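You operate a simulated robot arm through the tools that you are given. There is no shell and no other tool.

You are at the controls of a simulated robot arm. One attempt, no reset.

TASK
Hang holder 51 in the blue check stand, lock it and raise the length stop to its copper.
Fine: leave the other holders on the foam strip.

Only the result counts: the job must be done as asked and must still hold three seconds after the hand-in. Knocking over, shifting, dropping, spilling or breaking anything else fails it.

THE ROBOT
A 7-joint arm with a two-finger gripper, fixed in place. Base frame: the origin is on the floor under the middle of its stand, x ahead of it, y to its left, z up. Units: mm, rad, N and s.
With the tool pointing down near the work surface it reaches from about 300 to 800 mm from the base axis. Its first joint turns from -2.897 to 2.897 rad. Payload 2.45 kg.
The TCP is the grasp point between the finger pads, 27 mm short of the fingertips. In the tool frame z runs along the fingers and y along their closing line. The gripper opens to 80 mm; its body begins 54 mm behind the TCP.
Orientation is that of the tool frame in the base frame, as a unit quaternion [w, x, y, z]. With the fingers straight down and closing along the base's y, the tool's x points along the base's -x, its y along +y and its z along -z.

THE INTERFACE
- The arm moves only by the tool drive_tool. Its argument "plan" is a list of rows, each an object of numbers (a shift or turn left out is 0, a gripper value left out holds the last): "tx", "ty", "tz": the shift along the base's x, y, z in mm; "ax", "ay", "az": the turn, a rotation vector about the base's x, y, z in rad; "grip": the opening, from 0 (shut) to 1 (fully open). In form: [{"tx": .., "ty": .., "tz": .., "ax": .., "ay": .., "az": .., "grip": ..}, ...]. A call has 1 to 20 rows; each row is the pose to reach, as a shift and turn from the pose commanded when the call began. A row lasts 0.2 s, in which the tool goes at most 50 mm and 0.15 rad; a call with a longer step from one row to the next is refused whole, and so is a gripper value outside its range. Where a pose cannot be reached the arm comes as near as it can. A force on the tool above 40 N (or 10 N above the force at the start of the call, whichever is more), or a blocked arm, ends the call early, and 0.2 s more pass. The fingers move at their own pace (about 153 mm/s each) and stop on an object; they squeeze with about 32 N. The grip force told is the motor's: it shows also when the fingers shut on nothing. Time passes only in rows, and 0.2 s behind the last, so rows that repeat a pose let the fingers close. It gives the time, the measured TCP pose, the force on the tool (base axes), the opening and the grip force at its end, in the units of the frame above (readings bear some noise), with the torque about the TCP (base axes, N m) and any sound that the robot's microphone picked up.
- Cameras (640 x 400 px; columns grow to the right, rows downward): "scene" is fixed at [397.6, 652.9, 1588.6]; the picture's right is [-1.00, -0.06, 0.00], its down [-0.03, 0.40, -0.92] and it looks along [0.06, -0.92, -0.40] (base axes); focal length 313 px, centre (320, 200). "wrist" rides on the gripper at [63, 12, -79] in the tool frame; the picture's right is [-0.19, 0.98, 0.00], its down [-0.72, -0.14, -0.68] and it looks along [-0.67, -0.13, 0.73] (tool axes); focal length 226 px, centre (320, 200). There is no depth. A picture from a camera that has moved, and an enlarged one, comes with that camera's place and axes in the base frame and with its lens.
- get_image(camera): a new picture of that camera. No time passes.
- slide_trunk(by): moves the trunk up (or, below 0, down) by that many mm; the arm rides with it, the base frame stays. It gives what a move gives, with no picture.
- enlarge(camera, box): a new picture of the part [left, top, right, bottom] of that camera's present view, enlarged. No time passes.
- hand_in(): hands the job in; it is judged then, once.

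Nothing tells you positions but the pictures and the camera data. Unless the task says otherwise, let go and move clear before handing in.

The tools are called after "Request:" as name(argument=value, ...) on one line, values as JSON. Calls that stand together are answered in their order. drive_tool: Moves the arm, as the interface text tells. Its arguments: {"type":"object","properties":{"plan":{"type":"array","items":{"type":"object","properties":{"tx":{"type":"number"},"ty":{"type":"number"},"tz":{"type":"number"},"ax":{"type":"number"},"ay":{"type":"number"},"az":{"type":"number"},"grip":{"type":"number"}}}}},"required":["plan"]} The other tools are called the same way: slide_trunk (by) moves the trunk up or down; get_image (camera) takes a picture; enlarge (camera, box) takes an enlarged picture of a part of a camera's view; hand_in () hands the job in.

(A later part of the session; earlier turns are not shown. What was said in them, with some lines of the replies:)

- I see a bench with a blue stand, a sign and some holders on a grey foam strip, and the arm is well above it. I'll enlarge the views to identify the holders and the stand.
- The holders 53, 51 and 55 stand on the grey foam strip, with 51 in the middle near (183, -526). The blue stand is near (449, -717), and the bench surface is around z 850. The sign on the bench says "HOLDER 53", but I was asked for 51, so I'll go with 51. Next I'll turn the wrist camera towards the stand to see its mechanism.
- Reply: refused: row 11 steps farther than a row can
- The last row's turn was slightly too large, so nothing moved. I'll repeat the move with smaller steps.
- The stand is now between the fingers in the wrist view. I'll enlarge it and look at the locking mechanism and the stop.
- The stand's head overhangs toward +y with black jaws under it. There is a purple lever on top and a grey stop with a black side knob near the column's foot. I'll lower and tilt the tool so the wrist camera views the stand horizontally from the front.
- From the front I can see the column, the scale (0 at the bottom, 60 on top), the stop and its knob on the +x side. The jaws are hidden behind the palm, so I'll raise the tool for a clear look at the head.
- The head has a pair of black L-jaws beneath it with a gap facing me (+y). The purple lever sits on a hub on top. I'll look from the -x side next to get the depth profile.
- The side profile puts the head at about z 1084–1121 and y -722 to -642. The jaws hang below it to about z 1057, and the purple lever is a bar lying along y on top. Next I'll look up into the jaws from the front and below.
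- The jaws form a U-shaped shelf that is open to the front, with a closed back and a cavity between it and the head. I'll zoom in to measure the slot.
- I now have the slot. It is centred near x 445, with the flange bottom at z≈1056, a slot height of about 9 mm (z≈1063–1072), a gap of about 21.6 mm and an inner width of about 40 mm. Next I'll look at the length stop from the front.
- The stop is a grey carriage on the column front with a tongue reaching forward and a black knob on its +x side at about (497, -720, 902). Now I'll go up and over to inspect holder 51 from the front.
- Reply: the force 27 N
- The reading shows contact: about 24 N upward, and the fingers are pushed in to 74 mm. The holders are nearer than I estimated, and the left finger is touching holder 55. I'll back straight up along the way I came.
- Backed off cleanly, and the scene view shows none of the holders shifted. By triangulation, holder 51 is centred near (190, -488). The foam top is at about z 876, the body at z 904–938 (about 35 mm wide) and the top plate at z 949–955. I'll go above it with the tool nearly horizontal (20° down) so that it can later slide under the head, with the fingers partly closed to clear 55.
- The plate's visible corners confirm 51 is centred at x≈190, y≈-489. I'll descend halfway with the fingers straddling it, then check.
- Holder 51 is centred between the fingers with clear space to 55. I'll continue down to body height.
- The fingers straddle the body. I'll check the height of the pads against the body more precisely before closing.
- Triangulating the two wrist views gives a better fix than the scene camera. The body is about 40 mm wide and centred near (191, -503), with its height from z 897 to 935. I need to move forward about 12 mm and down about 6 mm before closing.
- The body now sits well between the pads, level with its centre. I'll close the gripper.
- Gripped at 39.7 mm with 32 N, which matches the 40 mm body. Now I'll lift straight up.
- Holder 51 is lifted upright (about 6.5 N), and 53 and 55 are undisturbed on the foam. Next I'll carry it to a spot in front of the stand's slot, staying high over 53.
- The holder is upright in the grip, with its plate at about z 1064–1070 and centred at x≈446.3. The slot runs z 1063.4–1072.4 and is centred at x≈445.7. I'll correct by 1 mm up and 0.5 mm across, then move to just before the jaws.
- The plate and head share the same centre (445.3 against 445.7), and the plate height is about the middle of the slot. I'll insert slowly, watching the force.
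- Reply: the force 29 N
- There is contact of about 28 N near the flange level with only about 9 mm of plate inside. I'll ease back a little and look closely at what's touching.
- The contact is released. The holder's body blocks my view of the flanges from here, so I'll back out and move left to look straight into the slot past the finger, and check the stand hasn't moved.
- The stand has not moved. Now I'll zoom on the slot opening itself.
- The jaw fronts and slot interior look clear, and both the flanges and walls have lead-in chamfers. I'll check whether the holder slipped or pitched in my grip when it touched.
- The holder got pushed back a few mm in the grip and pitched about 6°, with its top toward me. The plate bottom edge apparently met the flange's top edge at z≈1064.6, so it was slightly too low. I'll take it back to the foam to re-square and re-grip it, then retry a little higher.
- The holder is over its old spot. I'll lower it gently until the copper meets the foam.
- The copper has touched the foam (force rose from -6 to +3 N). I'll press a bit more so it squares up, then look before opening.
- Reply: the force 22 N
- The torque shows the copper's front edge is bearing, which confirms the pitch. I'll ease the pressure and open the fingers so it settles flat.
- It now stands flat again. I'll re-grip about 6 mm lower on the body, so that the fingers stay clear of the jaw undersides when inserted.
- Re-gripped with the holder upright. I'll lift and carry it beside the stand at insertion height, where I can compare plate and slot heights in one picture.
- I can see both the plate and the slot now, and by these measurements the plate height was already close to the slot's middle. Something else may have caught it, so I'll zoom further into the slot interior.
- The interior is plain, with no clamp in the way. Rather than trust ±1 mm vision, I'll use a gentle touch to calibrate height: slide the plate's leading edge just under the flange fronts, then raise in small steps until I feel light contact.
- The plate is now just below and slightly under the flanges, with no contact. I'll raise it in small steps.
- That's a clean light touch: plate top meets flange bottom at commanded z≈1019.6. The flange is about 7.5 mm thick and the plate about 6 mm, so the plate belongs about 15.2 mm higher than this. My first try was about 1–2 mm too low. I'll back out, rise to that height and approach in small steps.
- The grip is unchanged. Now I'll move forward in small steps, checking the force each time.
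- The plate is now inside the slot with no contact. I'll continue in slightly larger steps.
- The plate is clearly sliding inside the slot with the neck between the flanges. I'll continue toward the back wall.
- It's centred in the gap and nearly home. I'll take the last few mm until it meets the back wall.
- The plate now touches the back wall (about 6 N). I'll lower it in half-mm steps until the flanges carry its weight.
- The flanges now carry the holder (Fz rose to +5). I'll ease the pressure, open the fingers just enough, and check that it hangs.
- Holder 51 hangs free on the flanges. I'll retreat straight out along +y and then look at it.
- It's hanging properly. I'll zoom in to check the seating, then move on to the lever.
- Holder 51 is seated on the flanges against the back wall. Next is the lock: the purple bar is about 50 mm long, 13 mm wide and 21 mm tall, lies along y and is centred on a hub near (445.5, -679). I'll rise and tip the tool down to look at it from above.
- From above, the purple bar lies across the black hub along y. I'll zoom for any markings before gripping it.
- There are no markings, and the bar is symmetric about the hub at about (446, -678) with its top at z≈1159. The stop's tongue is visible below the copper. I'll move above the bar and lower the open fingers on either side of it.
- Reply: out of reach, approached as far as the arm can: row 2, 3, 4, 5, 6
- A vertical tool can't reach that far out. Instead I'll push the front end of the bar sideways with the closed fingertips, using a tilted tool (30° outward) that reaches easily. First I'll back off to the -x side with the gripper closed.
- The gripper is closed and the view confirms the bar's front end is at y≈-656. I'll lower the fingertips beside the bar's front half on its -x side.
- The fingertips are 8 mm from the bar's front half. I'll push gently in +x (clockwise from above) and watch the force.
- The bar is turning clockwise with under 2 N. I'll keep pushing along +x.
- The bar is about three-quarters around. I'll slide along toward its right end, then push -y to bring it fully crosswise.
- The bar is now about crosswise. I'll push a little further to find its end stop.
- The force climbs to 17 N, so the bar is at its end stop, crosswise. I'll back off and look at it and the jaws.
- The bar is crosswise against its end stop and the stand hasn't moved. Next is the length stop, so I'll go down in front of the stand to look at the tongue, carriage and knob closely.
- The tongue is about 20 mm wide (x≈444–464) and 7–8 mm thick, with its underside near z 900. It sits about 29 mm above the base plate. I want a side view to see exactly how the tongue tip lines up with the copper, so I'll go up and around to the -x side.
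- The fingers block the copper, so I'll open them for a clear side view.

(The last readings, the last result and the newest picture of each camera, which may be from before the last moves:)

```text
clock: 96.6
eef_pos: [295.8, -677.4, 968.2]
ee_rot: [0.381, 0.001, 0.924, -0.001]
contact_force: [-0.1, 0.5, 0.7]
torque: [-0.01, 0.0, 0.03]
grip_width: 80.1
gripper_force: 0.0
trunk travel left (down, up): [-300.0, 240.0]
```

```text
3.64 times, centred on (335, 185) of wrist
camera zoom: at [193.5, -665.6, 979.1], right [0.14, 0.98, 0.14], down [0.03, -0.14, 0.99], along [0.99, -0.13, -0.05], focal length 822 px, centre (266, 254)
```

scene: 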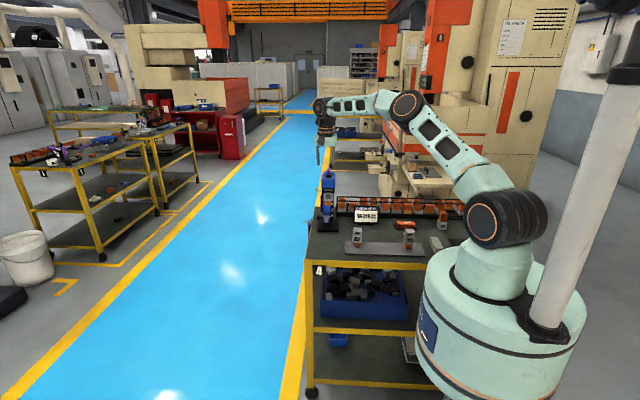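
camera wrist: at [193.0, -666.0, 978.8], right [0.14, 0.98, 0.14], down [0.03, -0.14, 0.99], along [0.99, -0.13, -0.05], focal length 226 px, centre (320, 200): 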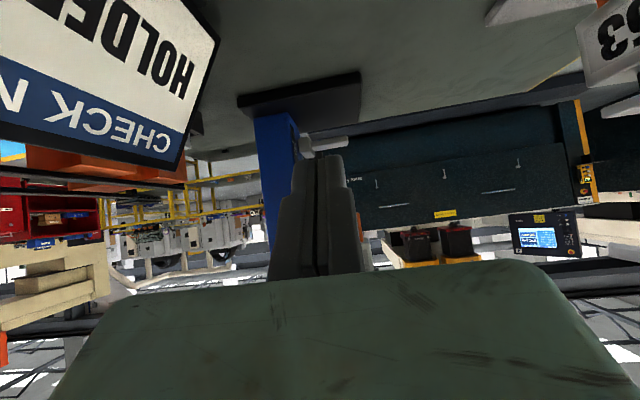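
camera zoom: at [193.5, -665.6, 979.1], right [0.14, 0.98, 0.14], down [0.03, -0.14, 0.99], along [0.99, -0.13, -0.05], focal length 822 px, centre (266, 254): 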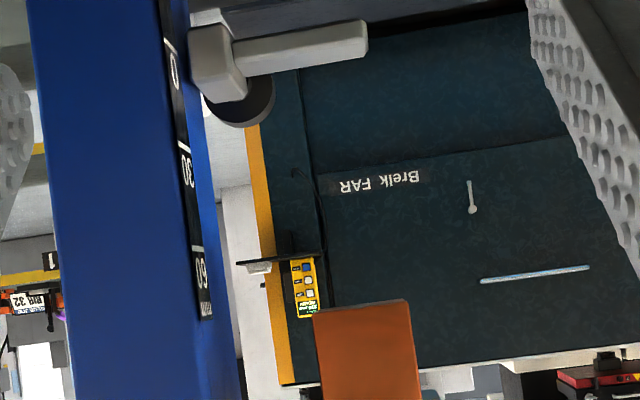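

The side view shows the copper bottom at z≈987 and y -685 to -658. The stop tongue is at z≈901–911 with its tip at y≈-658, so it needs to rise about 76 mm. I'll push it up from below its tip with the closed fingers pointed -y at 40° down. First I'll return to the front.

Request:
drive_tool(plan=[{"tz": 25, "grip": 0.5}, {"ty": 10, "tz": 50, "az": -0.131, "grip": 0}, {"tx": 5, "ty": 25, "tz": 75, "az": -0.262, "grip": 0}, {"tx": 10, "ty": 40, "tz": 95, "az": -0.393, "grip": 0}, {"tx": 20, "ty": 55, "tz": 110, "az": -0.524, "grip": 0}, {"tx": 30, "ty": 70, "tz": 120, "az": -0.654, "grip": 0}, {"tx": 40, "ty": 85, "tz": 125, "az": -0.785, "grip": 0}, {"tx": 55, "ty": 100, "tz": 130, "az": -0.916, "grip": 0}, {"tx": 70, "ty": 115, "tz": 130, "az": -1.047, "grip": 0}, {"tx": 90, "ty": 130, "tz": 130, "az": -1.178, "grip": 0}, {"tx": 110, "ty": 140, "tz": 130, "az": -1.309, "grip": 0}, {"tx": 135, "ty": 145, "tz": 120, "az": -1.44, "grip": 0}, {"tx": 157, "ty": 145, "tz": 100, "az": -1.5708, "grip": 0}, {"tx": 157, "ty": 145, "tz": 80, "az": -1.5708, "grip": 0}])

Request:
drive_tool(plan=[{"tz": -35, "ax": -0.03}, {"ty": -10, "tz": -70, "ax": -0.06}, {"ty": -25, "tz": -105, "ax": -0.0873}, {"ty": -40, "tz": -130, "ax": -0.0873}, {"ty": -50, "tz": -141, "ax": -0.0873}, {"ty": -50, "tz": -141, "ax": -0.0873}])

Request:
get_image(camera="wrist")

Request:
enlarge(camera="wrist", box=[260, 60, 400, 200])

```text
clock: 99.6
eef_pos: [450.9, -535.2, 1046.1]
ee_rot: [0.27, 0.655, 0.652, -0.27]
contact_force: [-1.0, -0.6, -0.3]
torque: [-0.01, -0.03, 0.02]
grip_width: 0.2
gripper_force: 29.9
trunk travel left (down, up): [-300.0, 240.0]
```

```text
clock: 101.0
eef_pos: [453.8, -584.0, 906.0]
ee_rot: [0.298, 0.642, 0.64, -0.299]
contact_force: [0.7, -0.2, -0.3]
torque: [-0.01, 0.0, 0.0]
grip_width: 0.0
gripper_force: 29.3
trunk travel left (down, up): [-300.0, 240.0]
```

```text
taken
camera wrist: at [465.0, -483.0, 908.2], right [0.98, -0.13, 0.15], down [-0.14, 0.06, 0.99], along [-0.13, -0.99, 0.04], focal length 226 px, centre (320, 200)
```

wrist: 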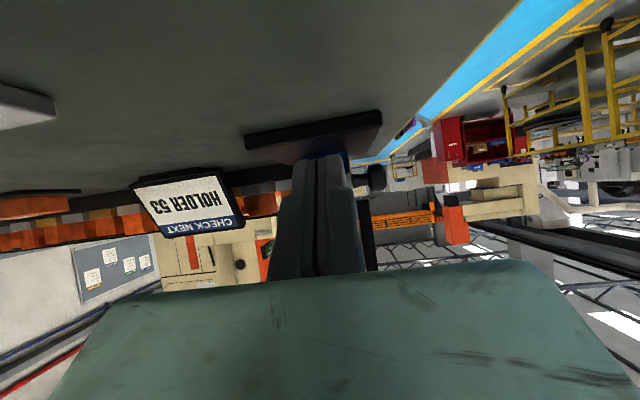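

```text
2.86 times, centred on (330, 130) of wrist
camera zoom: at [465.0, -483.0, 908.2], right [0.98, -0.13, 0.15], down [-0.14, 0.06, 0.99], along [-0.13, -0.99, 0.04], focal length 646 px, centre (291, 400)
```

zoom: 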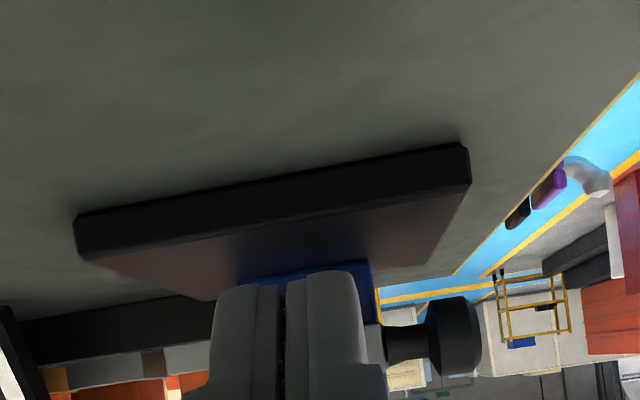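

I'm positioned in front with the fingers closed. Base plate top reads z≈871, so about 4 mm clearance remains under the fingertips. I'll lower 5 mm and slide in under the tongue carefully.

Request:
drive_tool(plan=[{"tz": -5}, {"ty": -10, "tz": -5}, {"ty": -20, "tz": -5}, {"ty": -30, "tz": -5}, {"ty": -40, "tz": -5}, {"ty": -40, "tz": -5}])

Request:
drive_tool(plan=[{"ty": -3}, {"ty": -6}])

Request:
drive_tool(plan=[{"ty": -3}, {"ty": -6}])

Request:
enlarge(camera="wrist", box=[240, 100, 400, 280])

```text
clock: 102.4
eef_pos: [451.5, -623.8, 901.8]
ee_rot: [0.298, 0.641, 0.641, -0.299]
contact_force: [1.5, -0.1, 0.6]
torque: [-0.01, -0.02, 0.0]
grip_width: 0.0
gripper_force: 29.6
trunk travel left (down, up): [-300.0, 240.0]
```

```text
clock: 103.0
eef_pos: [452.1, -629.5, 902.7]
ee_rot: [0.298, 0.642, 0.64, -0.299]
contact_force: [-0.6, 0.0, -0.7]
torque: [0.01, 0.0, -0.01]
grip_width: 0.1
gripper_force: 29.6
trunk travel left (down, up): [-300.0, 240.0]
```

```text
clock: 103.6
eef_pos: [452.4, -637.1, 901.5]
ee_rot: [0.299, 0.641, 0.641, -0.299]
contact_force: [-0.4, 0.6, -0.1]
torque: [0.0, 0.01, -0.03]
grip_width: 0.0
gripper_force: 29.7
trunk travel left (down, up): [-300.0, 240.0]
```

```text
2.22 times, centred on (320, 190) of wrist
camera zoom: at [464.5, -534.9, 904.4], right [0.98, -0.13, 0.15], down [-0.14, 0.06, 0.99], along [-0.13, -0.99, 0.04], focal length 502 px, centre (320, 222)
```

zoom: 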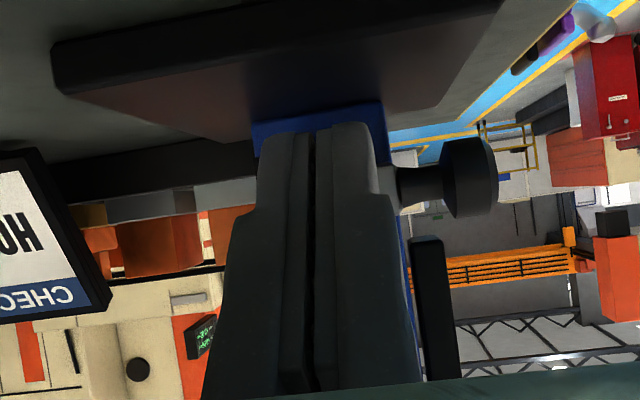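

No contact yet, and the fingertips should be just under the tongue. I'll start raising slowly, watching the force and the knob's position.

Request:
drive_tool(plan=[{"tz": 2}, {"tz": 4}])

Request:
drive_tool(plan=[{"tz": 1.5}, {"tz": 3}])

Request:
drive_tool(plan=[{"tz": 1.5}, {"tz": 3}])

Request:
enlarge(camera="wrist", box=[240, 100, 400, 280])

```text
clock: 104.2
eef_pos: [451.0, -635.6, 905.9]
ee_rot: [0.298, 0.641, 0.64, -0.299]
contact_force: [0.3, -0.3, 0.8]
torque: [0.01, 0.01, 0.0]
grip_width: 0.2
gripper_force: 29.9
trunk travel left (down, up): [-300.0, 240.0]
```

```text
clock: 104.8
eef_pos: [451.6, -636.7, 908.5]
ee_rot: [0.299, 0.641, 0.64, -0.299]
contact_force: [-0.6, 0.8, 0.5]
torque: [0.0, -0.02, 0.0]
grip_width: 0.0
gripper_force: 29.2
trunk travel left (down, up): [-300.0, 240.0]
```

```text
clock: 105.4
eef_pos: [451.8, -635.0, 912.5]
ee_rot: [0.298, 0.641, 0.642, -0.298]
contact_force: [-0.5, 0.2, 0.3]
torque: [0.01, 0.01, 0.0]
grip_width: 0.0
gripper_force: 29.8
trunk travel left (down, up): [-300.0, 240.0]
```

```text
2.22 times, centred on (320, 190) of wrist
camera zoom: at [463.9, -534.4, 914.3], right [0.98, -0.13, 0.15], down [-0.14, 0.06, 0.99], along [-0.13, -0.99, 0.04], focal length 502 px, centre (320, 222)
```

zoom: 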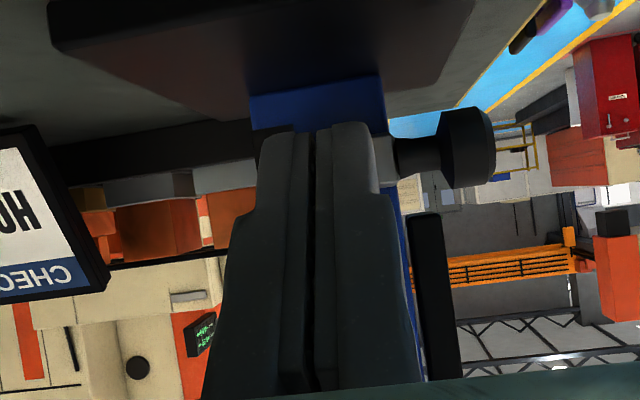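

The knob hasn't moved, so the fingertip isn't under the tongue enough. I'll drop 7 mm, go 9 mm further in, and raise again.

Request:
drive_tool(plan=[{"tz": -4}, {"tz": -8}, {"tz": -8, "ty": -3}, {"tz": -8, "ty": -6}, {"tz": -8, "ty": -9}])

Request:
drive_tool(plan=[{"tz": 1.5}, {"tz": 3}])

Request:
drive_tool(plan=[{"tz": 1.5}, {"tz": 3}])

Request:
enlarge(camera="wrist", box=[240, 100, 400, 280])

```text
clock: 106.6
eef_pos: [452.3, -642.8, 904.7]
ee_rot: [0.298, 0.641, 0.641, -0.299]
contact_force: [-5.6, 17.7, 3.6]
torque: [-0.02, -0.09, -0.07]
grip_width: 6.3
gripper_force: 29.8
trunk travel left (down, up): [-300.0, 240.0]
```

```text
clock: 107.2
eef_pos: [451.7, -642.7, 905.9]
ee_rot: [0.298, 0.641, 0.641, -0.299]
contact_force: [-6.5, 25.4, -2.7]
torque: [0.11, 0.28, -0.11]
grip_width: 6.0
gripper_force: 30.2
trunk travel left (down, up): [-300.0, 240.0]
```

```text
clock: 107.8
eef_pos: [451.8, -642.5, 911.4]
ee_rot: [0.298, 0.641, 0.641, -0.299]
contact_force: [-8.1, 29.6, -1.8]
torque: [0.12, 0.37, -0.14]
grip_width: 6.3
gripper_force: 30.2
trunk travel left (down, up): [-300.0, 240.0]
```

```text
2.22 times, centred on (320, 190) of wrist
camera zoom: at [464.0, -541.2, 913.6], right [0.98, -0.12, 0.15], down [-0.14, 0.06, 0.99], along [-0.13, -0.99, 0.04], focal length 502 px, centre (320, 222)
```

zoom: 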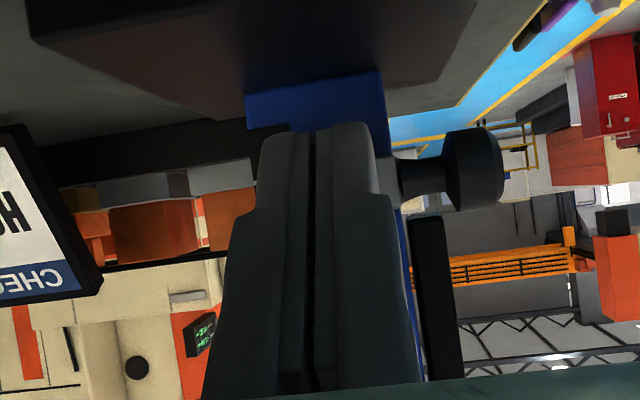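

Pushing into the tongue's front gave about 30 N, and the view shows the stop was dragged up roughly 7 mm, so it slides by friction. That's too much sideways force, so I'll back off now and check that nothing shifted.

Request:
drive_tool(plan=[{"ty": 4}, {"ty": 10}, {"ty": 25}, {"ty": 45}, {"ty": 60, "grip": 0.5}, {"ty": 60, "grip": 0.75}])

Request:
get_image(camera="wrist")

Request:
enlarge(camera="wrist", box=[260, 90, 400, 230])

Request:
enlarge(camera="scene", box=[300, 150, 380, 240])

```text
clock: 109.2
eef_pos: [451.6, -583.8, 910.0]
ee_rot: [0.299, 0.641, 0.64, -0.3]
contact_force: [-0.3, -1.3, -0.5]
torque: [0.03, -0.02, 0.01]
grip_width: 59.8
gripper_force: 0.1
trunk travel left (down, up): [-300.0, 240.0]
```

```text
taken
camera wrist: at [463.9, -483.1, 912.4], right [0.98, -0.13, 0.15], down [-0.14, 0.06, 0.99], along [-0.13, -0.99, 0.04], focal length 226 px, centre (320, 200)
```

wrist: 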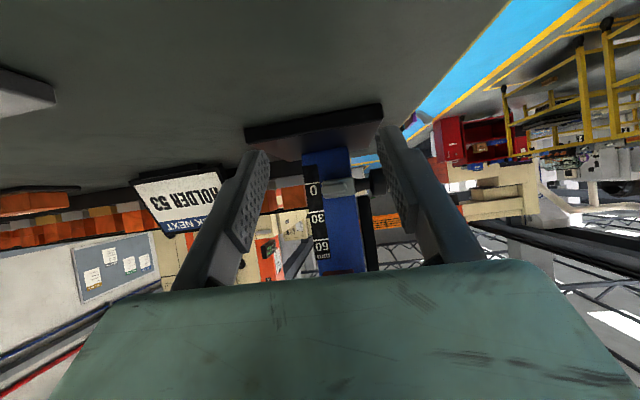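

```text
2.86 times, centred on (330, 160) of wrist
camera zoom: at [463.9, -483.1, 912.4], right [0.98, -0.13, 0.15], down [-0.14, 0.06, 0.99], along [-0.13, -0.99, 0.04], focal length 646 px, centre (291, 314)
```

zoom: 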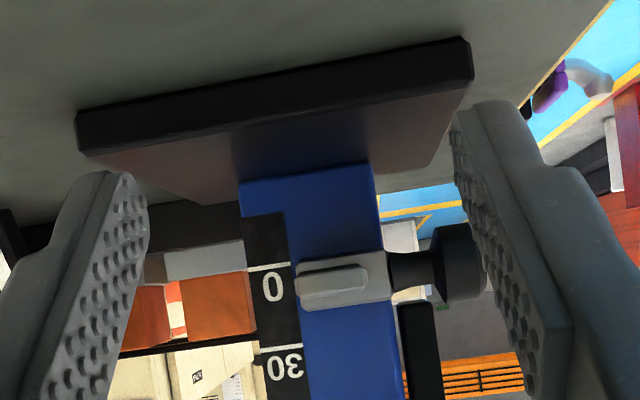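

```text
4.44 times, centred on (340, 195) of scene
camera zoom: at [397.6, 652.9, 1588.6], right [-1.0, -0.06, 0.0], down [-0.03, 0.4, -0.92], along [0.06, -0.92, -0.4], focal length 1390 px, centre (231, 222)
```

zoom: 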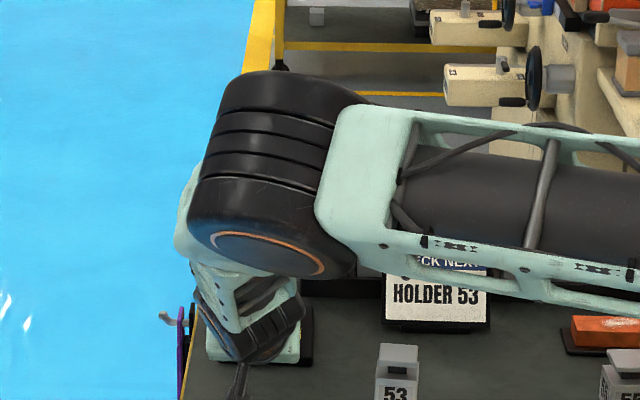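

The stop now sits about 9 mm higher and holds by itself, and the base plate hasn't moved. A better way is to grip the tongue by its sides from the front and lift. I'll zoom in to measure it for the grasp.

Request:
enlarge(camera="wrist", box=[310, 160, 380, 210])

Request:
enlarge(camera="wrist", box=[220, 110, 440, 290])

```text
8.00 times, centred on (345, 185) of wrist
camera zoom: at [463.9, -483.1, 912.4], right [0.98, -0.13, 0.15], down [-0.14, 0.06, 0.99], along [-0.13, -0.99, 0.04], focal length 1808 px, centre (120, 320)
```

zoom: 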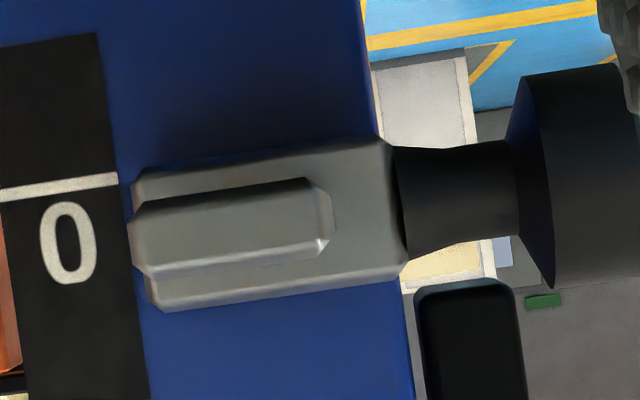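

```text
2.22 times, centred on (330, 200) of wrist
camera zoom: at [463.9, -483.1, 912.4], right [0.98, -0.13, 0.15], down [-0.14, 0.06, 0.99], along [-0.13, -0.99, 0.04], focal length 502 px, centre (298, 200)
```

zoom: 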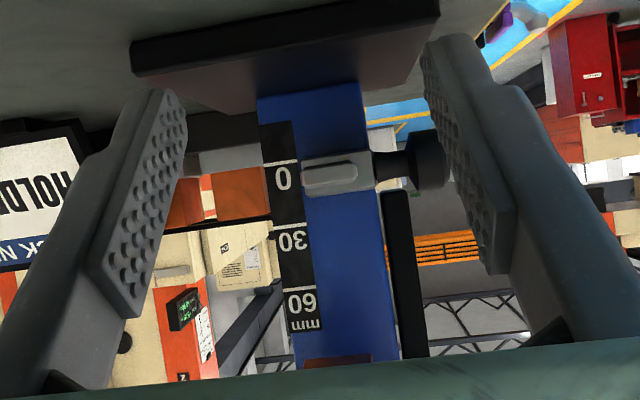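

The tongue is now at z≈909.5–916 and x≈444–463, so there's more room beneath. Using the real fingertip shape, I'll go in lower and deeper under it (about 12 mm) with the fingers closed, then lift from below.

Request:
drive_tool(plan=[{"tx": 1.5, "tz": -5, "grip": 0.3}, {"tx": 1.5, "tz": -5, "grip": 0}, {"tx": 1.5, "ty": -15, "tz": -5, "grip": 0}, {"tx": 1.5, "ty": -30, "tz": -5, "grip": 0}, {"tx": 1.5, "ty": -42, "tz": -5, "grip": 0}, {"tx": 1.5, "ty": -50, "tz": -5, "grip": 0}])

Request:
drive_tool(plan=[{"ty": -3}, {"ty": -6}])

Request:
drive_tool(plan=[{"ty": -3}, {"ty": -6}])

```text
clock: 110.6
eef_pos: [454.6, -632.6, 903.9]
ee_rot: [0.298, 0.642, 0.641, -0.299]
contact_force: [-0.8, 0.6, -0.4]
torque: [0.0, 0.0, -0.01]
grip_width: 0.0
gripper_force: 30.4
trunk travel left (down, up): [-300.0, 240.0]
```

```text
clock: 111.2
eef_pos: [452.7, -640.3, 904.5]
ee_rot: [0.3, 0.64, 0.641, -0.298]
contact_force: [-0.3, 0.9, -0.1]
torque: [-0.01, -0.01, 0.0]
grip_width: 0.1
gripper_force: 29.7
trunk travel left (down, up): [-300.0, 240.0]
```

```text
clock: 111.8
eef_pos: [453.3, -646.3, 905.7]
ee_rot: [0.297, 0.642, 0.64, -0.3]
contact_force: [0.2, 0.4, 0.2]
torque: [-0.03, 0.01, -0.01]
grip_width: 0.0
gripper_force: 29.8
trunk travel left (down, up): [-300.0, 240.0]
```

The fingers are under the tongue without contact. Now I'll raise.

Request:
drive_tool(plan=[{"tz": 2}, {"tz": 4}])

Request:
drive_tool(plan=[{"tz": 1.5}, {"tz": 3}])

Request:
drive_tool(plan=[{"tz": 1.5}, {"tz": 3}])

Request:
enlarge(camera="wrist", box=[240, 100, 400, 280])

```text
clock: 112.4
eef_pos: [453.2, -646.4, 909.3]
ee_rot: [0.298, 0.641, 0.641, -0.298]
contact_force: [0.4, 0.3, -2.3]
torque: [0.01, 0.02, 0.03]
grip_width: 5.9
gripper_force: 29.8
trunk travel left (down, up): [-300.0, 240.0]
```

```text
clock: 113.0
eef_pos: [454.0, -645.5, 911.2]
ee_rot: [0.298, 0.641, 0.641, -0.299]
contact_force: [-0.3, 1.0, -1.8]
torque: [0.04, 0.0, 0.01]
grip_width: 6.0
gripper_force: 30.0
trunk travel left (down, up): [-300.0, 240.0]
```

```text
clock: 113.6
eef_pos: [452.6, -645.6, 915.0]
ee_rot: [0.298, 0.642, 0.641, -0.298]
contact_force: [-0.3, 0.4, -1.9]
torque: [0.0, 0.01, -0.04]
grip_width: 6.2
gripper_force: 29.9
trunk travel left (down, up): [-300.0, 240.0]
```

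```text
2.22 times, centred on (320, 190) of wrist
camera zoom: at [465.8, -545.3, 917.0], right [0.98, -0.13, 0.15], down [-0.14, 0.06, 0.99], along [-0.13, -0.99, 0.04], focal length 502 px, centre (320, 222)
```

zoom: 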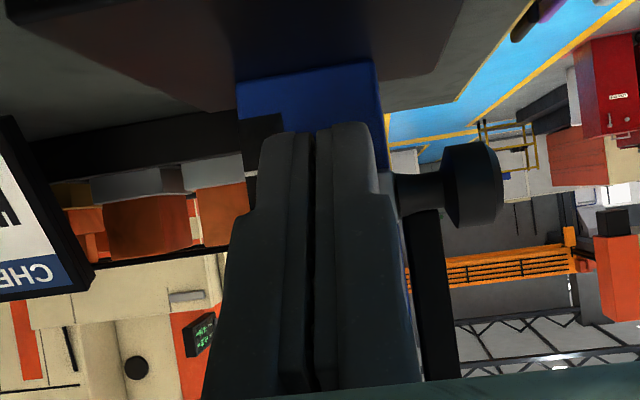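

The stop is riding up on the fingertips with only about 2 N of friction, and the knob is rising in the view. I'll continue up most of the way, then finish in small steps.

Request:
drive_tool(plan=[{"tz": 3}, {"tz": 6}, {"tz": 10}, {"tz": 14}, {"tz": 18}, {"tz": 22}, {"tz": 26}, {"tz": 30}])

Request:
drive_tool(plan=[{"tz": 4}, {"tz": 8}, {"tz": 12}, {"tz": 16}, {"tz": 20}])

Request:
enlarge(camera="wrist", box=[240, 100, 400, 280])

```text
clock: 115.4
eef_pos: [453.0, -647.3, 944.6]
ee_rot: [0.299, 0.641, 0.641, -0.299]
contact_force: [0.9, 1.9, -1.9]
torque: [0.03, 0.01, 0.01]
grip_width: 6.1
gripper_force: 29.5
trunk travel left (down, up): [-300.0, 240.0]
```

```text
clock: 116.6
eef_pos: [452.9, -646.1, 965.4]
ee_rot: [0.299, 0.641, 0.641, -0.299]
contact_force: [-0.7, 1.5, -0.5]
torque: [0.01, -0.01, 0.02]
grip_width: 0.2
gripper_force: 29.7
trunk travel left (down, up): [-300.0, 240.0]
```

```text
2.22 times, centred on (320, 190) of wrist
camera zoom: at [465.6, -545.3, 967.9], right [0.98, -0.13, 0.15], down [-0.14, 0.06, 0.99], along [-0.13, -0.99, 0.04], focal length 502 px, centre (320, 222)
```

zoom: 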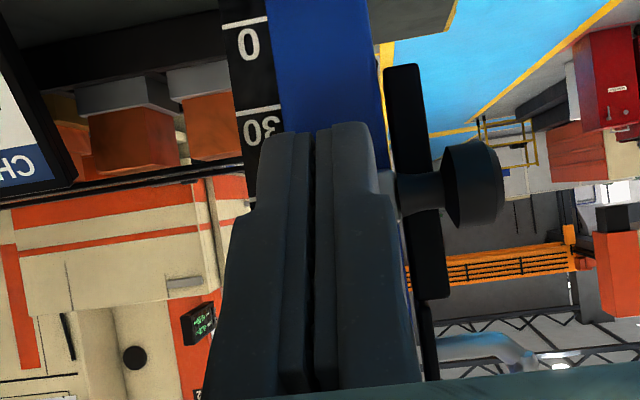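

The stop is following well. I'll go in small steps now until the copper is felt.

Request:
drive_tool(plan=[{"tz": 2.5}, {"tz": 5}])

Request:
drive_tool(plan=[{"tz": 1.5}, {"tz": 3}])

Request:
drive_tool(plan=[{"tz": 1}, {"tz": 2}])

Request:
enlarge(camera="wrist", box=[240, 100, 400, 280])

```text
clock: 117.2
eef_pos: [455.4, -645.0, 969.0]
ee_rot: [0.299, 0.641, 0.641, -0.299]
contact_force: [-1.1, 1.1, 0.0]
torque: [0.01, -0.01, 0.0]
grip_width: 0.0
gripper_force: 30.1
trunk travel left (down, up): [-300.0, 240.0]
```

```text
clock: 117.8
eef_pos: [454.7, -644.6, 971.9]
ee_rot: [0.297, 0.642, 0.64, -0.3]
contact_force: [0.5, 0.3, -1.2]
torque: [0.05, -0.01, 0.04]
grip_width: 6.1
gripper_force: 29.4
trunk travel left (down, up): [-300.0, 240.0]
```

```text
clock: 118.4
eef_pos: [453.1, -644.7, 973.8]
ee_rot: [0.298, 0.641, 0.641, -0.298]
contact_force: [-0.1, 4.1, -2.9]
torque: [0.02, -0.01, -0.03]
grip_width: 6.1
gripper_force: 30.0
trunk travel left (down, up): [-300.0, 240.0]
```

```text
2.22 times, centred on (320, 190) of wrist
camera zoom: at [465.8, -544.7, 976.5], right [0.98, -0.13, 0.15], down [-0.14, 0.06, 0.99], along [-0.13, -0.99, 0.04], focal length 502 px, centre (320, 222)
```

zoom: 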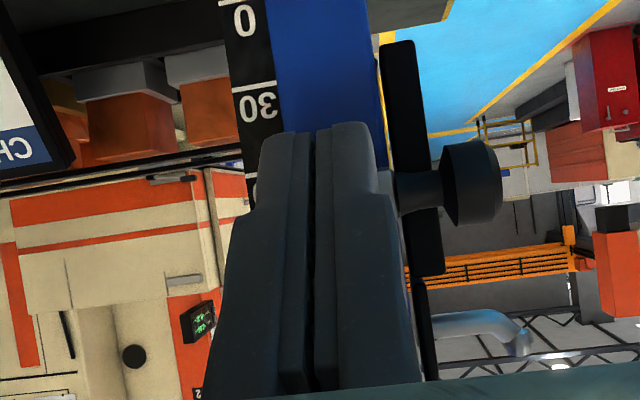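

Request:
drive_tool(plan=[{"tz": 0.7}, {"tz": 0.7}])

Request:
drive_tool(plan=[{"tz": 0.7}, {"tz": 0.7}])

Request:
drive_tool(plan=[{"tz": 0.7}, {"tz": 0.7}])

```text
clock: 119.0
eef_pos: [454.1, -645.9, 975.2]
ee_rot: [0.298, 0.641, 0.641, -0.299]
contact_force: [0.4, 4.8, -2.2]
torque: [0.02, 0.03, 0.03]
grip_width: 6.0
gripper_force: 30.0
trunk travel left (down, up): [-300.0, 240.0]
```

```text
clock: 119.6
eef_pos: [454.1, -645.2, 975.4]
ee_rot: [0.299, 0.641, 0.641, -0.298]
contact_force: [0.3, 4.0, -2.1]
torque: [0.01, 0.02, -0.01]
grip_width: 6.0
gripper_force: 29.9
trunk travel left (down, up): [-300.0, 240.0]
```

```text
clock: 120.2
eef_pos: [453.8, -646.1, 976.3]
ee_rot: [0.299, 0.641, 0.64, -0.3]
contact_force: [-0.8, 3.2, -1.6]
torque: [0.0, 0.0, -0.05]
grip_width: 5.6
gripper_force: 29.8
trunk travel left (down, up): [-300.0, 240.0]
```

Request:
drive_tool(plan=[{"tz": 0.7}, {"tz": 0.7}])

Request:
drive_tool(plan=[{"tz": 0.7}, {"tz": 0.7}])

Request:
drive_tool(plan=[{"tz": 0.7}, {"tz": 0.7}])

Request:
enlarge(camera="wrist", box=[240, 100, 400, 280])

```text
clock: 120.8
eef_pos: [454.3, -646.2, 978.3]
ee_rot: [0.299, 0.641, 0.641, -0.299]
contact_force: [0.0, 0.6, -1.5]
torque: [0.03, 0.01, 0.01]
grip_width: 6.1
gripper_force: 30.1
trunk travel left (down, up): [-300.0, 240.0]
```

```text
clock: 121.4
eef_pos: [454.8, -645.9, 978.4]
ee_rot: [0.298, 0.641, 0.641, -0.298]
contact_force: [-0.2, 1.0, -2.5]
torque: [0.03, -0.02, -0.03]
grip_width: 6.3
gripper_force: 30.2
trunk travel left (down, up): [-300.0, 240.0]
```

```text
clock: 122.0
eef_pos: [453.6, -646.7, 979.1]
ee_rot: [0.298, 0.642, 0.641, -0.298]
contact_force: [-0.7, 1.7, -1.7]
torque: [0.05, -0.01, -0.03]
grip_width: 5.9
gripper_force: 29.8
trunk travel left (down, up): [-300.0, 240.0]
```

```text
2.22 times, centred on (320, 190) of wrist
camera zoom: at [466.2, -545.3, 980.8], right [0.98, -0.13, 0.15], down [-0.14, 0.06, 0.99], along [-0.13, -0.99, 0.04], focal length 502 px, centre (320, 222)
```

zoom: 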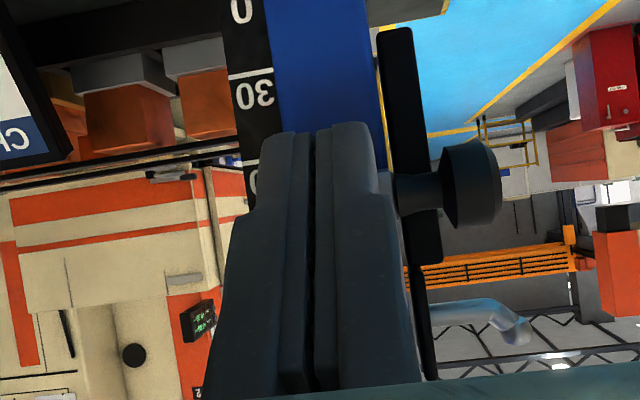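

Request:
drive_tool(plan=[{"tz": 0.7}, {"tz": 0.7}])

Request:
drive_tool(plan=[{"tz": 0.7}, {"tz": 0.7}])

Request:
drive_tool(plan=[{"tz": 0.7}, {"tz": 0.7}])

```text
clock: 122.6
eef_pos: [454.9, -646.6, 978.2]
ee_rot: [0.298, 0.641, 0.641, -0.299]
contact_force: [-0.4, 2.4, -4.4]
torque: [0.01, 0.0, 0.06]
grip_width: 5.9
gripper_force: 29.9
trunk travel left (down, up): [-300.0, 240.0]
```

```text
clock: 123.2
eef_pos: [454.4, -646.0, 979.0]
ee_rot: [0.297, 0.641, 0.641, -0.298]
contact_force: [-0.7, 3.6, -10.0]
torque: [0.14, -0.1, 0.1]
grip_width: 6.2
gripper_force: 29.6
trunk travel left (down, up): [-300.0, 240.0]
```

```text
clock: 123.8
eef_pos: [453.6, -646.5, 979.0]
ee_rot: [0.296, 0.642, 0.641, -0.299]
contact_force: [-1.3, 9.1, -16.1]
torque: [0.22, -0.09, 0.08]
grip_width: 6.2
gripper_force: 30.1
trunk travel left (down, up): [-300.0, 240.0]
```

The force rose steadily to 16 N with no further travel, so the tongue is firmly against the copper and the holder doesn't lift, which fits it being locked. I'll lower the fingers away and back out to inspect.

Request:
drive_tool(plan=[{"tz": -2}, {"tz": -5}, {"tz": -10}, {"tz": -14}, {"ty": 8, "tz": -14}, {"ty": 20, "tz": -14}, {"ty": 40, "tz": -14}, {"ty": 60, "tz": -14}, {"ty": 60, "tz": -14, "grip": 0.6}, {"ty": 60, "tz": -14, "grip": 0.8}])

Request:
get_image(camera="wrist")

Request:
enlarge(camera="wrist", box=[250, 110, 410, 270])

Request:
enlarge(camera="wrist", box=[300, 150, 380, 230])

```text
clock: 126.0
eef_pos: [452.0, -585.9, 968.3]
ee_rot: [0.298, 0.641, 0.641, -0.298]
contact_force: [0.5, -0.3, -1.1]
torque: [-0.02, 0.0, 0.03]
grip_width: 63.9
gripper_force: 0.1
trunk travel left (down, up): [-300.0, 240.0]
```

```text
taken
camera wrist: at [465.2, -485.3, 969.7], right [0.98, -0.13, 0.15], down [-0.14, 0.06, 0.99], along [-0.13, -0.99, 0.04], focal length 226 px, centre (320, 200)
```

wrist: 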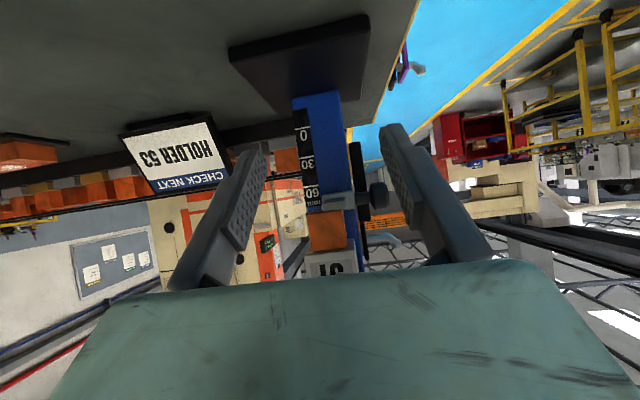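

```text
2.50 times, centred on (330, 190) of wrist
camera zoom: at [465.2, -485.3, 969.7], right [0.98, -0.13, 0.15], down [-0.14, 0.06, 0.99], along [-0.13, -0.99, 0.04], focal length 565 px, centre (295, 225)
```

zoom: 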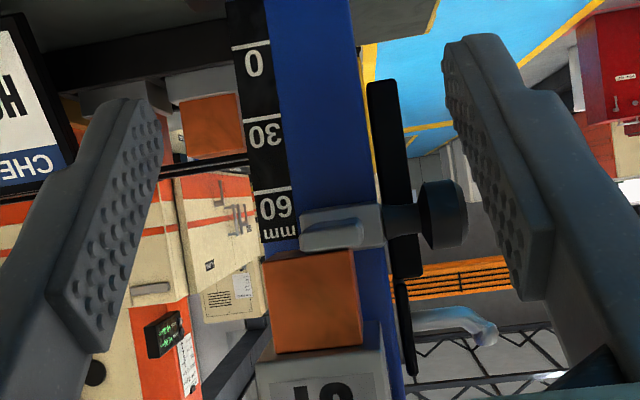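

```text
5.00 times, centred on (340, 190) of wrist
camera zoom: at [465.2, -485.3, 969.7], right [0.98, -0.13, 0.15], down [-0.14, 0.06, 0.99], along [-0.13, -0.99, 0.04], focal length 1130 px, centre (220, 250)
```

zoom: 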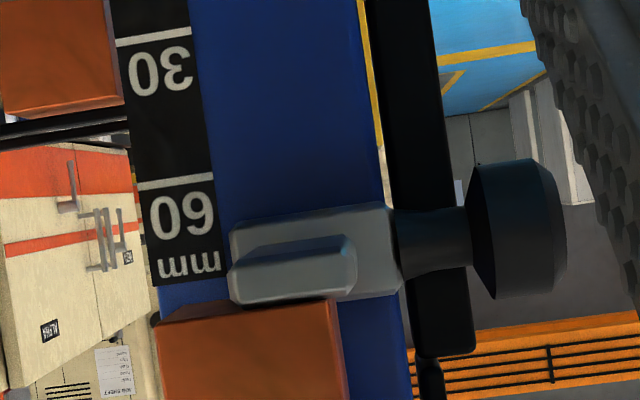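

The stop has stayed up with its tongue against the copper. I'll look closely at the contact line and at the jaw with the lever.

Request:
enlarge(camera="wrist", box=[320, 185, 360, 225])

Request:
enlarge(camera="scene", box=[310, 160, 370, 240])

```text
10.00 times, centred on (340, 205) of wrist
camera zoom: at [465.2, -485.3, 969.7], right [0.98, -0.13, 0.15], down [-0.14, 0.06, 0.99], along [-0.13, -0.99, 0.04], focal length 2261 px, centre (120, 150)
```

zoom: 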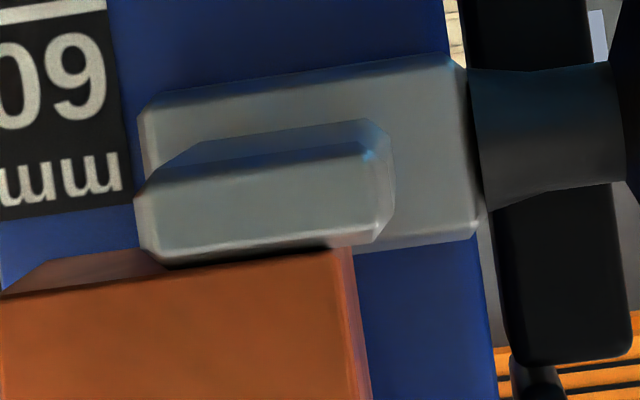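

```text
5.00 times, centred on (340, 200) of scene
camera zoom: at [397.6, 652.9, 1588.6], right [-1.0, -0.06, 0.0], down [-0.03, 0.4, -0.92], along [0.06, -0.92, -0.4], focal length 1564 px, centre (220, 200)
```

zoom: 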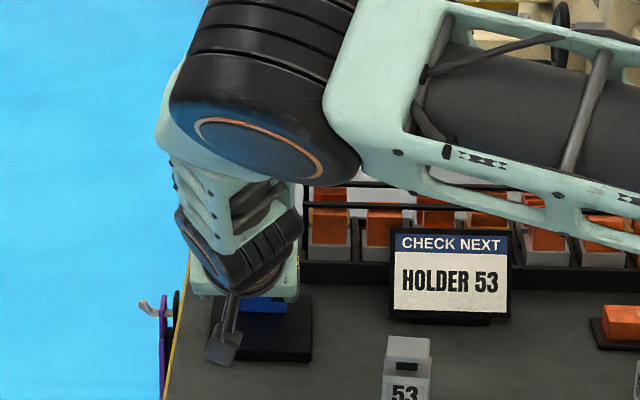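

The tongue is in contact with the copper's underside. I'll rise to check the jaw and plate from the front.

Request:
drive_tool(plan=[{"ty": 10, "tz": 25}, {"ty": 20, "tz": 55}, {"ty": 25, "tz": 85}])

Request:
enlarge(camera="wrist", box=[260, 100, 400, 270])

Request:
enlarge(camera="wrist", box=[300, 150, 370, 210])

```text
clock: 126.8
eef_pos: [454.9, -559.3, 1052.6]
ee_rot: [0.299, 0.641, 0.642, -0.298]
contact_force: [0.1, -0.8, -0.6]
torque: [0.0, -0.02, -0.03]
grip_width: 63.9
gripper_force: 0.0
trunk travel left (down, up): [-300.0, 240.0]
```

```text
2.35 times, centred on (330, 185) of wrist
camera zoom: at [466.6, -458.2, 1054.2], right [0.98, -0.12, 0.15], down [-0.14, 0.06, 0.99], along [-0.13, -0.99, 0.04], focal length 532 px, centre (296, 235)
```

zoom: 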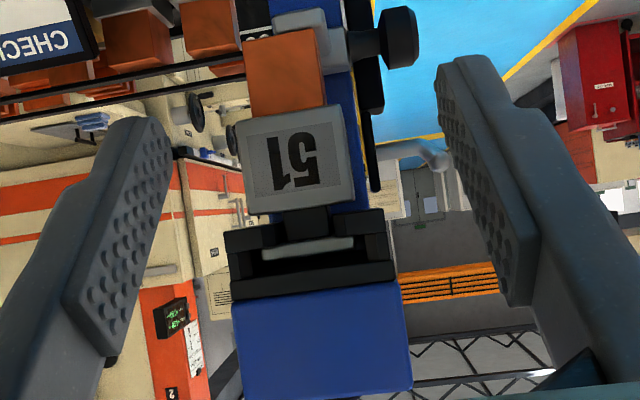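

```text
6.67 times, centred on (335, 180) of wrist
camera zoom: at [466.6, -458.2, 1054.2], right [0.98, -0.12, 0.15], down [-0.14, 0.06, 0.99], along [-0.13, -0.99, 0.04], focal length 1507 px, centre (220, 333)
```

zoom: 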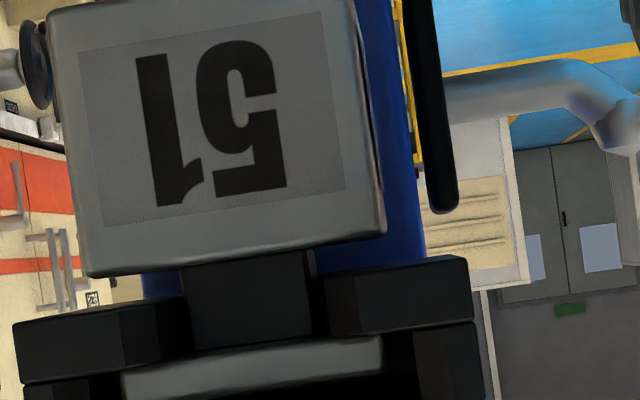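

Everything looks right: the plate sits in the jaws, the holder is upright and the stop is against the copper. I'll move the arm well clear and make a final check.

Request:
drive_tool(plan=[{"ty": 30, "tz": 20}, {"tx": -10, "ty": 60, "tz": 50}, {"tx": -20, "ty": 85, "tz": 85, "ax": 0.1}, {"tx": -30, "ty": 105, "tz": 120, "ax": 0.2}, {"tx": -40, "ty": 120, "tz": 155, "ax": 0.3}, {"tx": -50, "ty": 135, "tz": 190, "ax": 0.4}, {"tx": -60, "ty": 150, "tz": 210, "ax": 0.5}, {"tx": -70, "ty": 160, "tz": 220, "ax": 0.6}, {"tx": -80, "ty": 170, "tz": 225, "ax": 0.7}, {"tx": -80, "ty": 170, "tz": 225, "ax": 0.8}])

Request:
get_image(camera="wrist")

Request:
enlarge(camera="scene", box=[310, 160, 370, 240])

Request:
enlarge(camera="scene", box=[300, 160, 480, 272])

```text
clock: 129.0
eef_pos: [375.3, -389.9, 1276.6]
ee_rot: [0.024, 0.707, 0.707, -0.026]
contact_force: [0.6, 0.3, -0.2]
torque: [0.02, -0.03, 0.01]
grip_width: 64.1
gripper_force: 0.1
trunk travel left (down, up): [-300.0, 240.0]
```

```text
taken
camera wrist: at [386.6, -322.6, 1351.2], right [0.98, -0.19, 0.01], down [-0.14, -0.67, 0.73], along [-0.13, -0.72, -0.68], focal length 226 px, centre (320, 200)
```

wrist: 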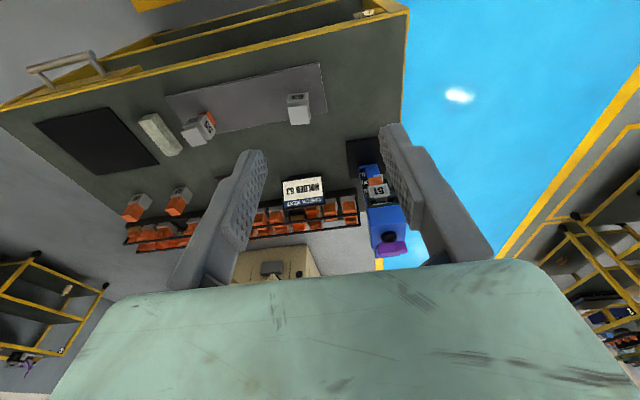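

```text
5.00 times, centred on (340, 200) of scene
camera zoom: at [397.6, 652.9, 1588.6], right [-1.0, -0.06, 0.0], down [-0.03, 0.4, -0.92], along [0.06, -0.92, -0.4], focal length 1564 px, centre (220, 200)
```

zoom: 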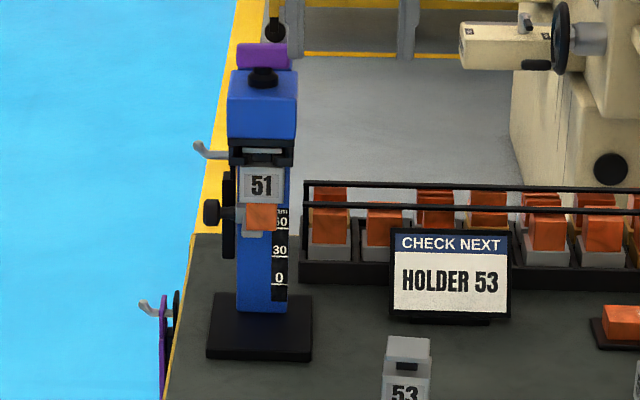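

```text
3.56 times, centred on (390, 216) of scene
camera zoom: at [397.6, 652.9, 1588.6], right [-1.0, -0.06, 0.0], down [-0.03, 0.4, -0.92], along [0.06, -0.92, -0.4], focal length 1112 px, centre (71, 143)
```

zoom: 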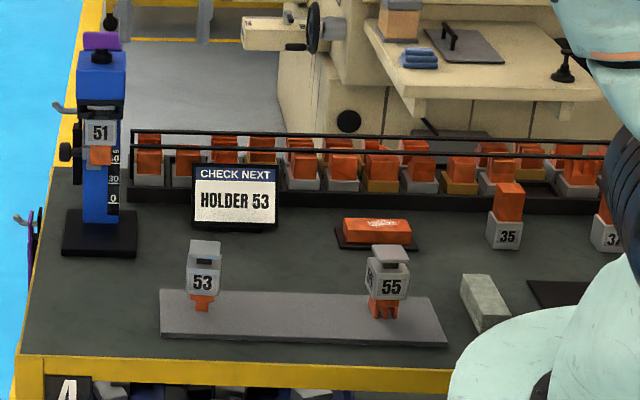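

The final check shows holder 51 hanging in the blue stand, the lever crosswise at its end stop and the length stop up against the copper. Holders 53 and 55 and the sign are where they were, and the arm is clear, so I'm handing in.

Request:
hand_in()

```text
The job is handed in.
```

Holder 51 is hanging in the blue check stand, locked, with the length stop raised against its copper. I've handed the job in; the hand-in gave no verdict.

- **Holder:** its top plate sits on the stand's flanges against the back wall. My first try caught the flange edge and tilted the holder in the grip. I set it back on the foam, gripped it again and inserted it without contact.
- **Lock:** I turned the purple lever a quarter turn clockwise to its end stop. Nothing on the stand marks the locked position. The sign that it holds is that the holder did not lift when the stop pushed up with about 16 N.
- **Length stop:** the tongue touches the underside of the copper and stayed up after I let go. While getting under it I pressed the stand with about 30 N, but the stand did not move.
- **Other holders:** 53 and 55 are still in place on the foam strip. While I was positioning, a finger pressed on one of them, most likely 55, with about 25 N. The pictures show no shift.

The sign on the bench says "CHECK NEXT: HOLDER 53". I went with holder 51, as you asked.
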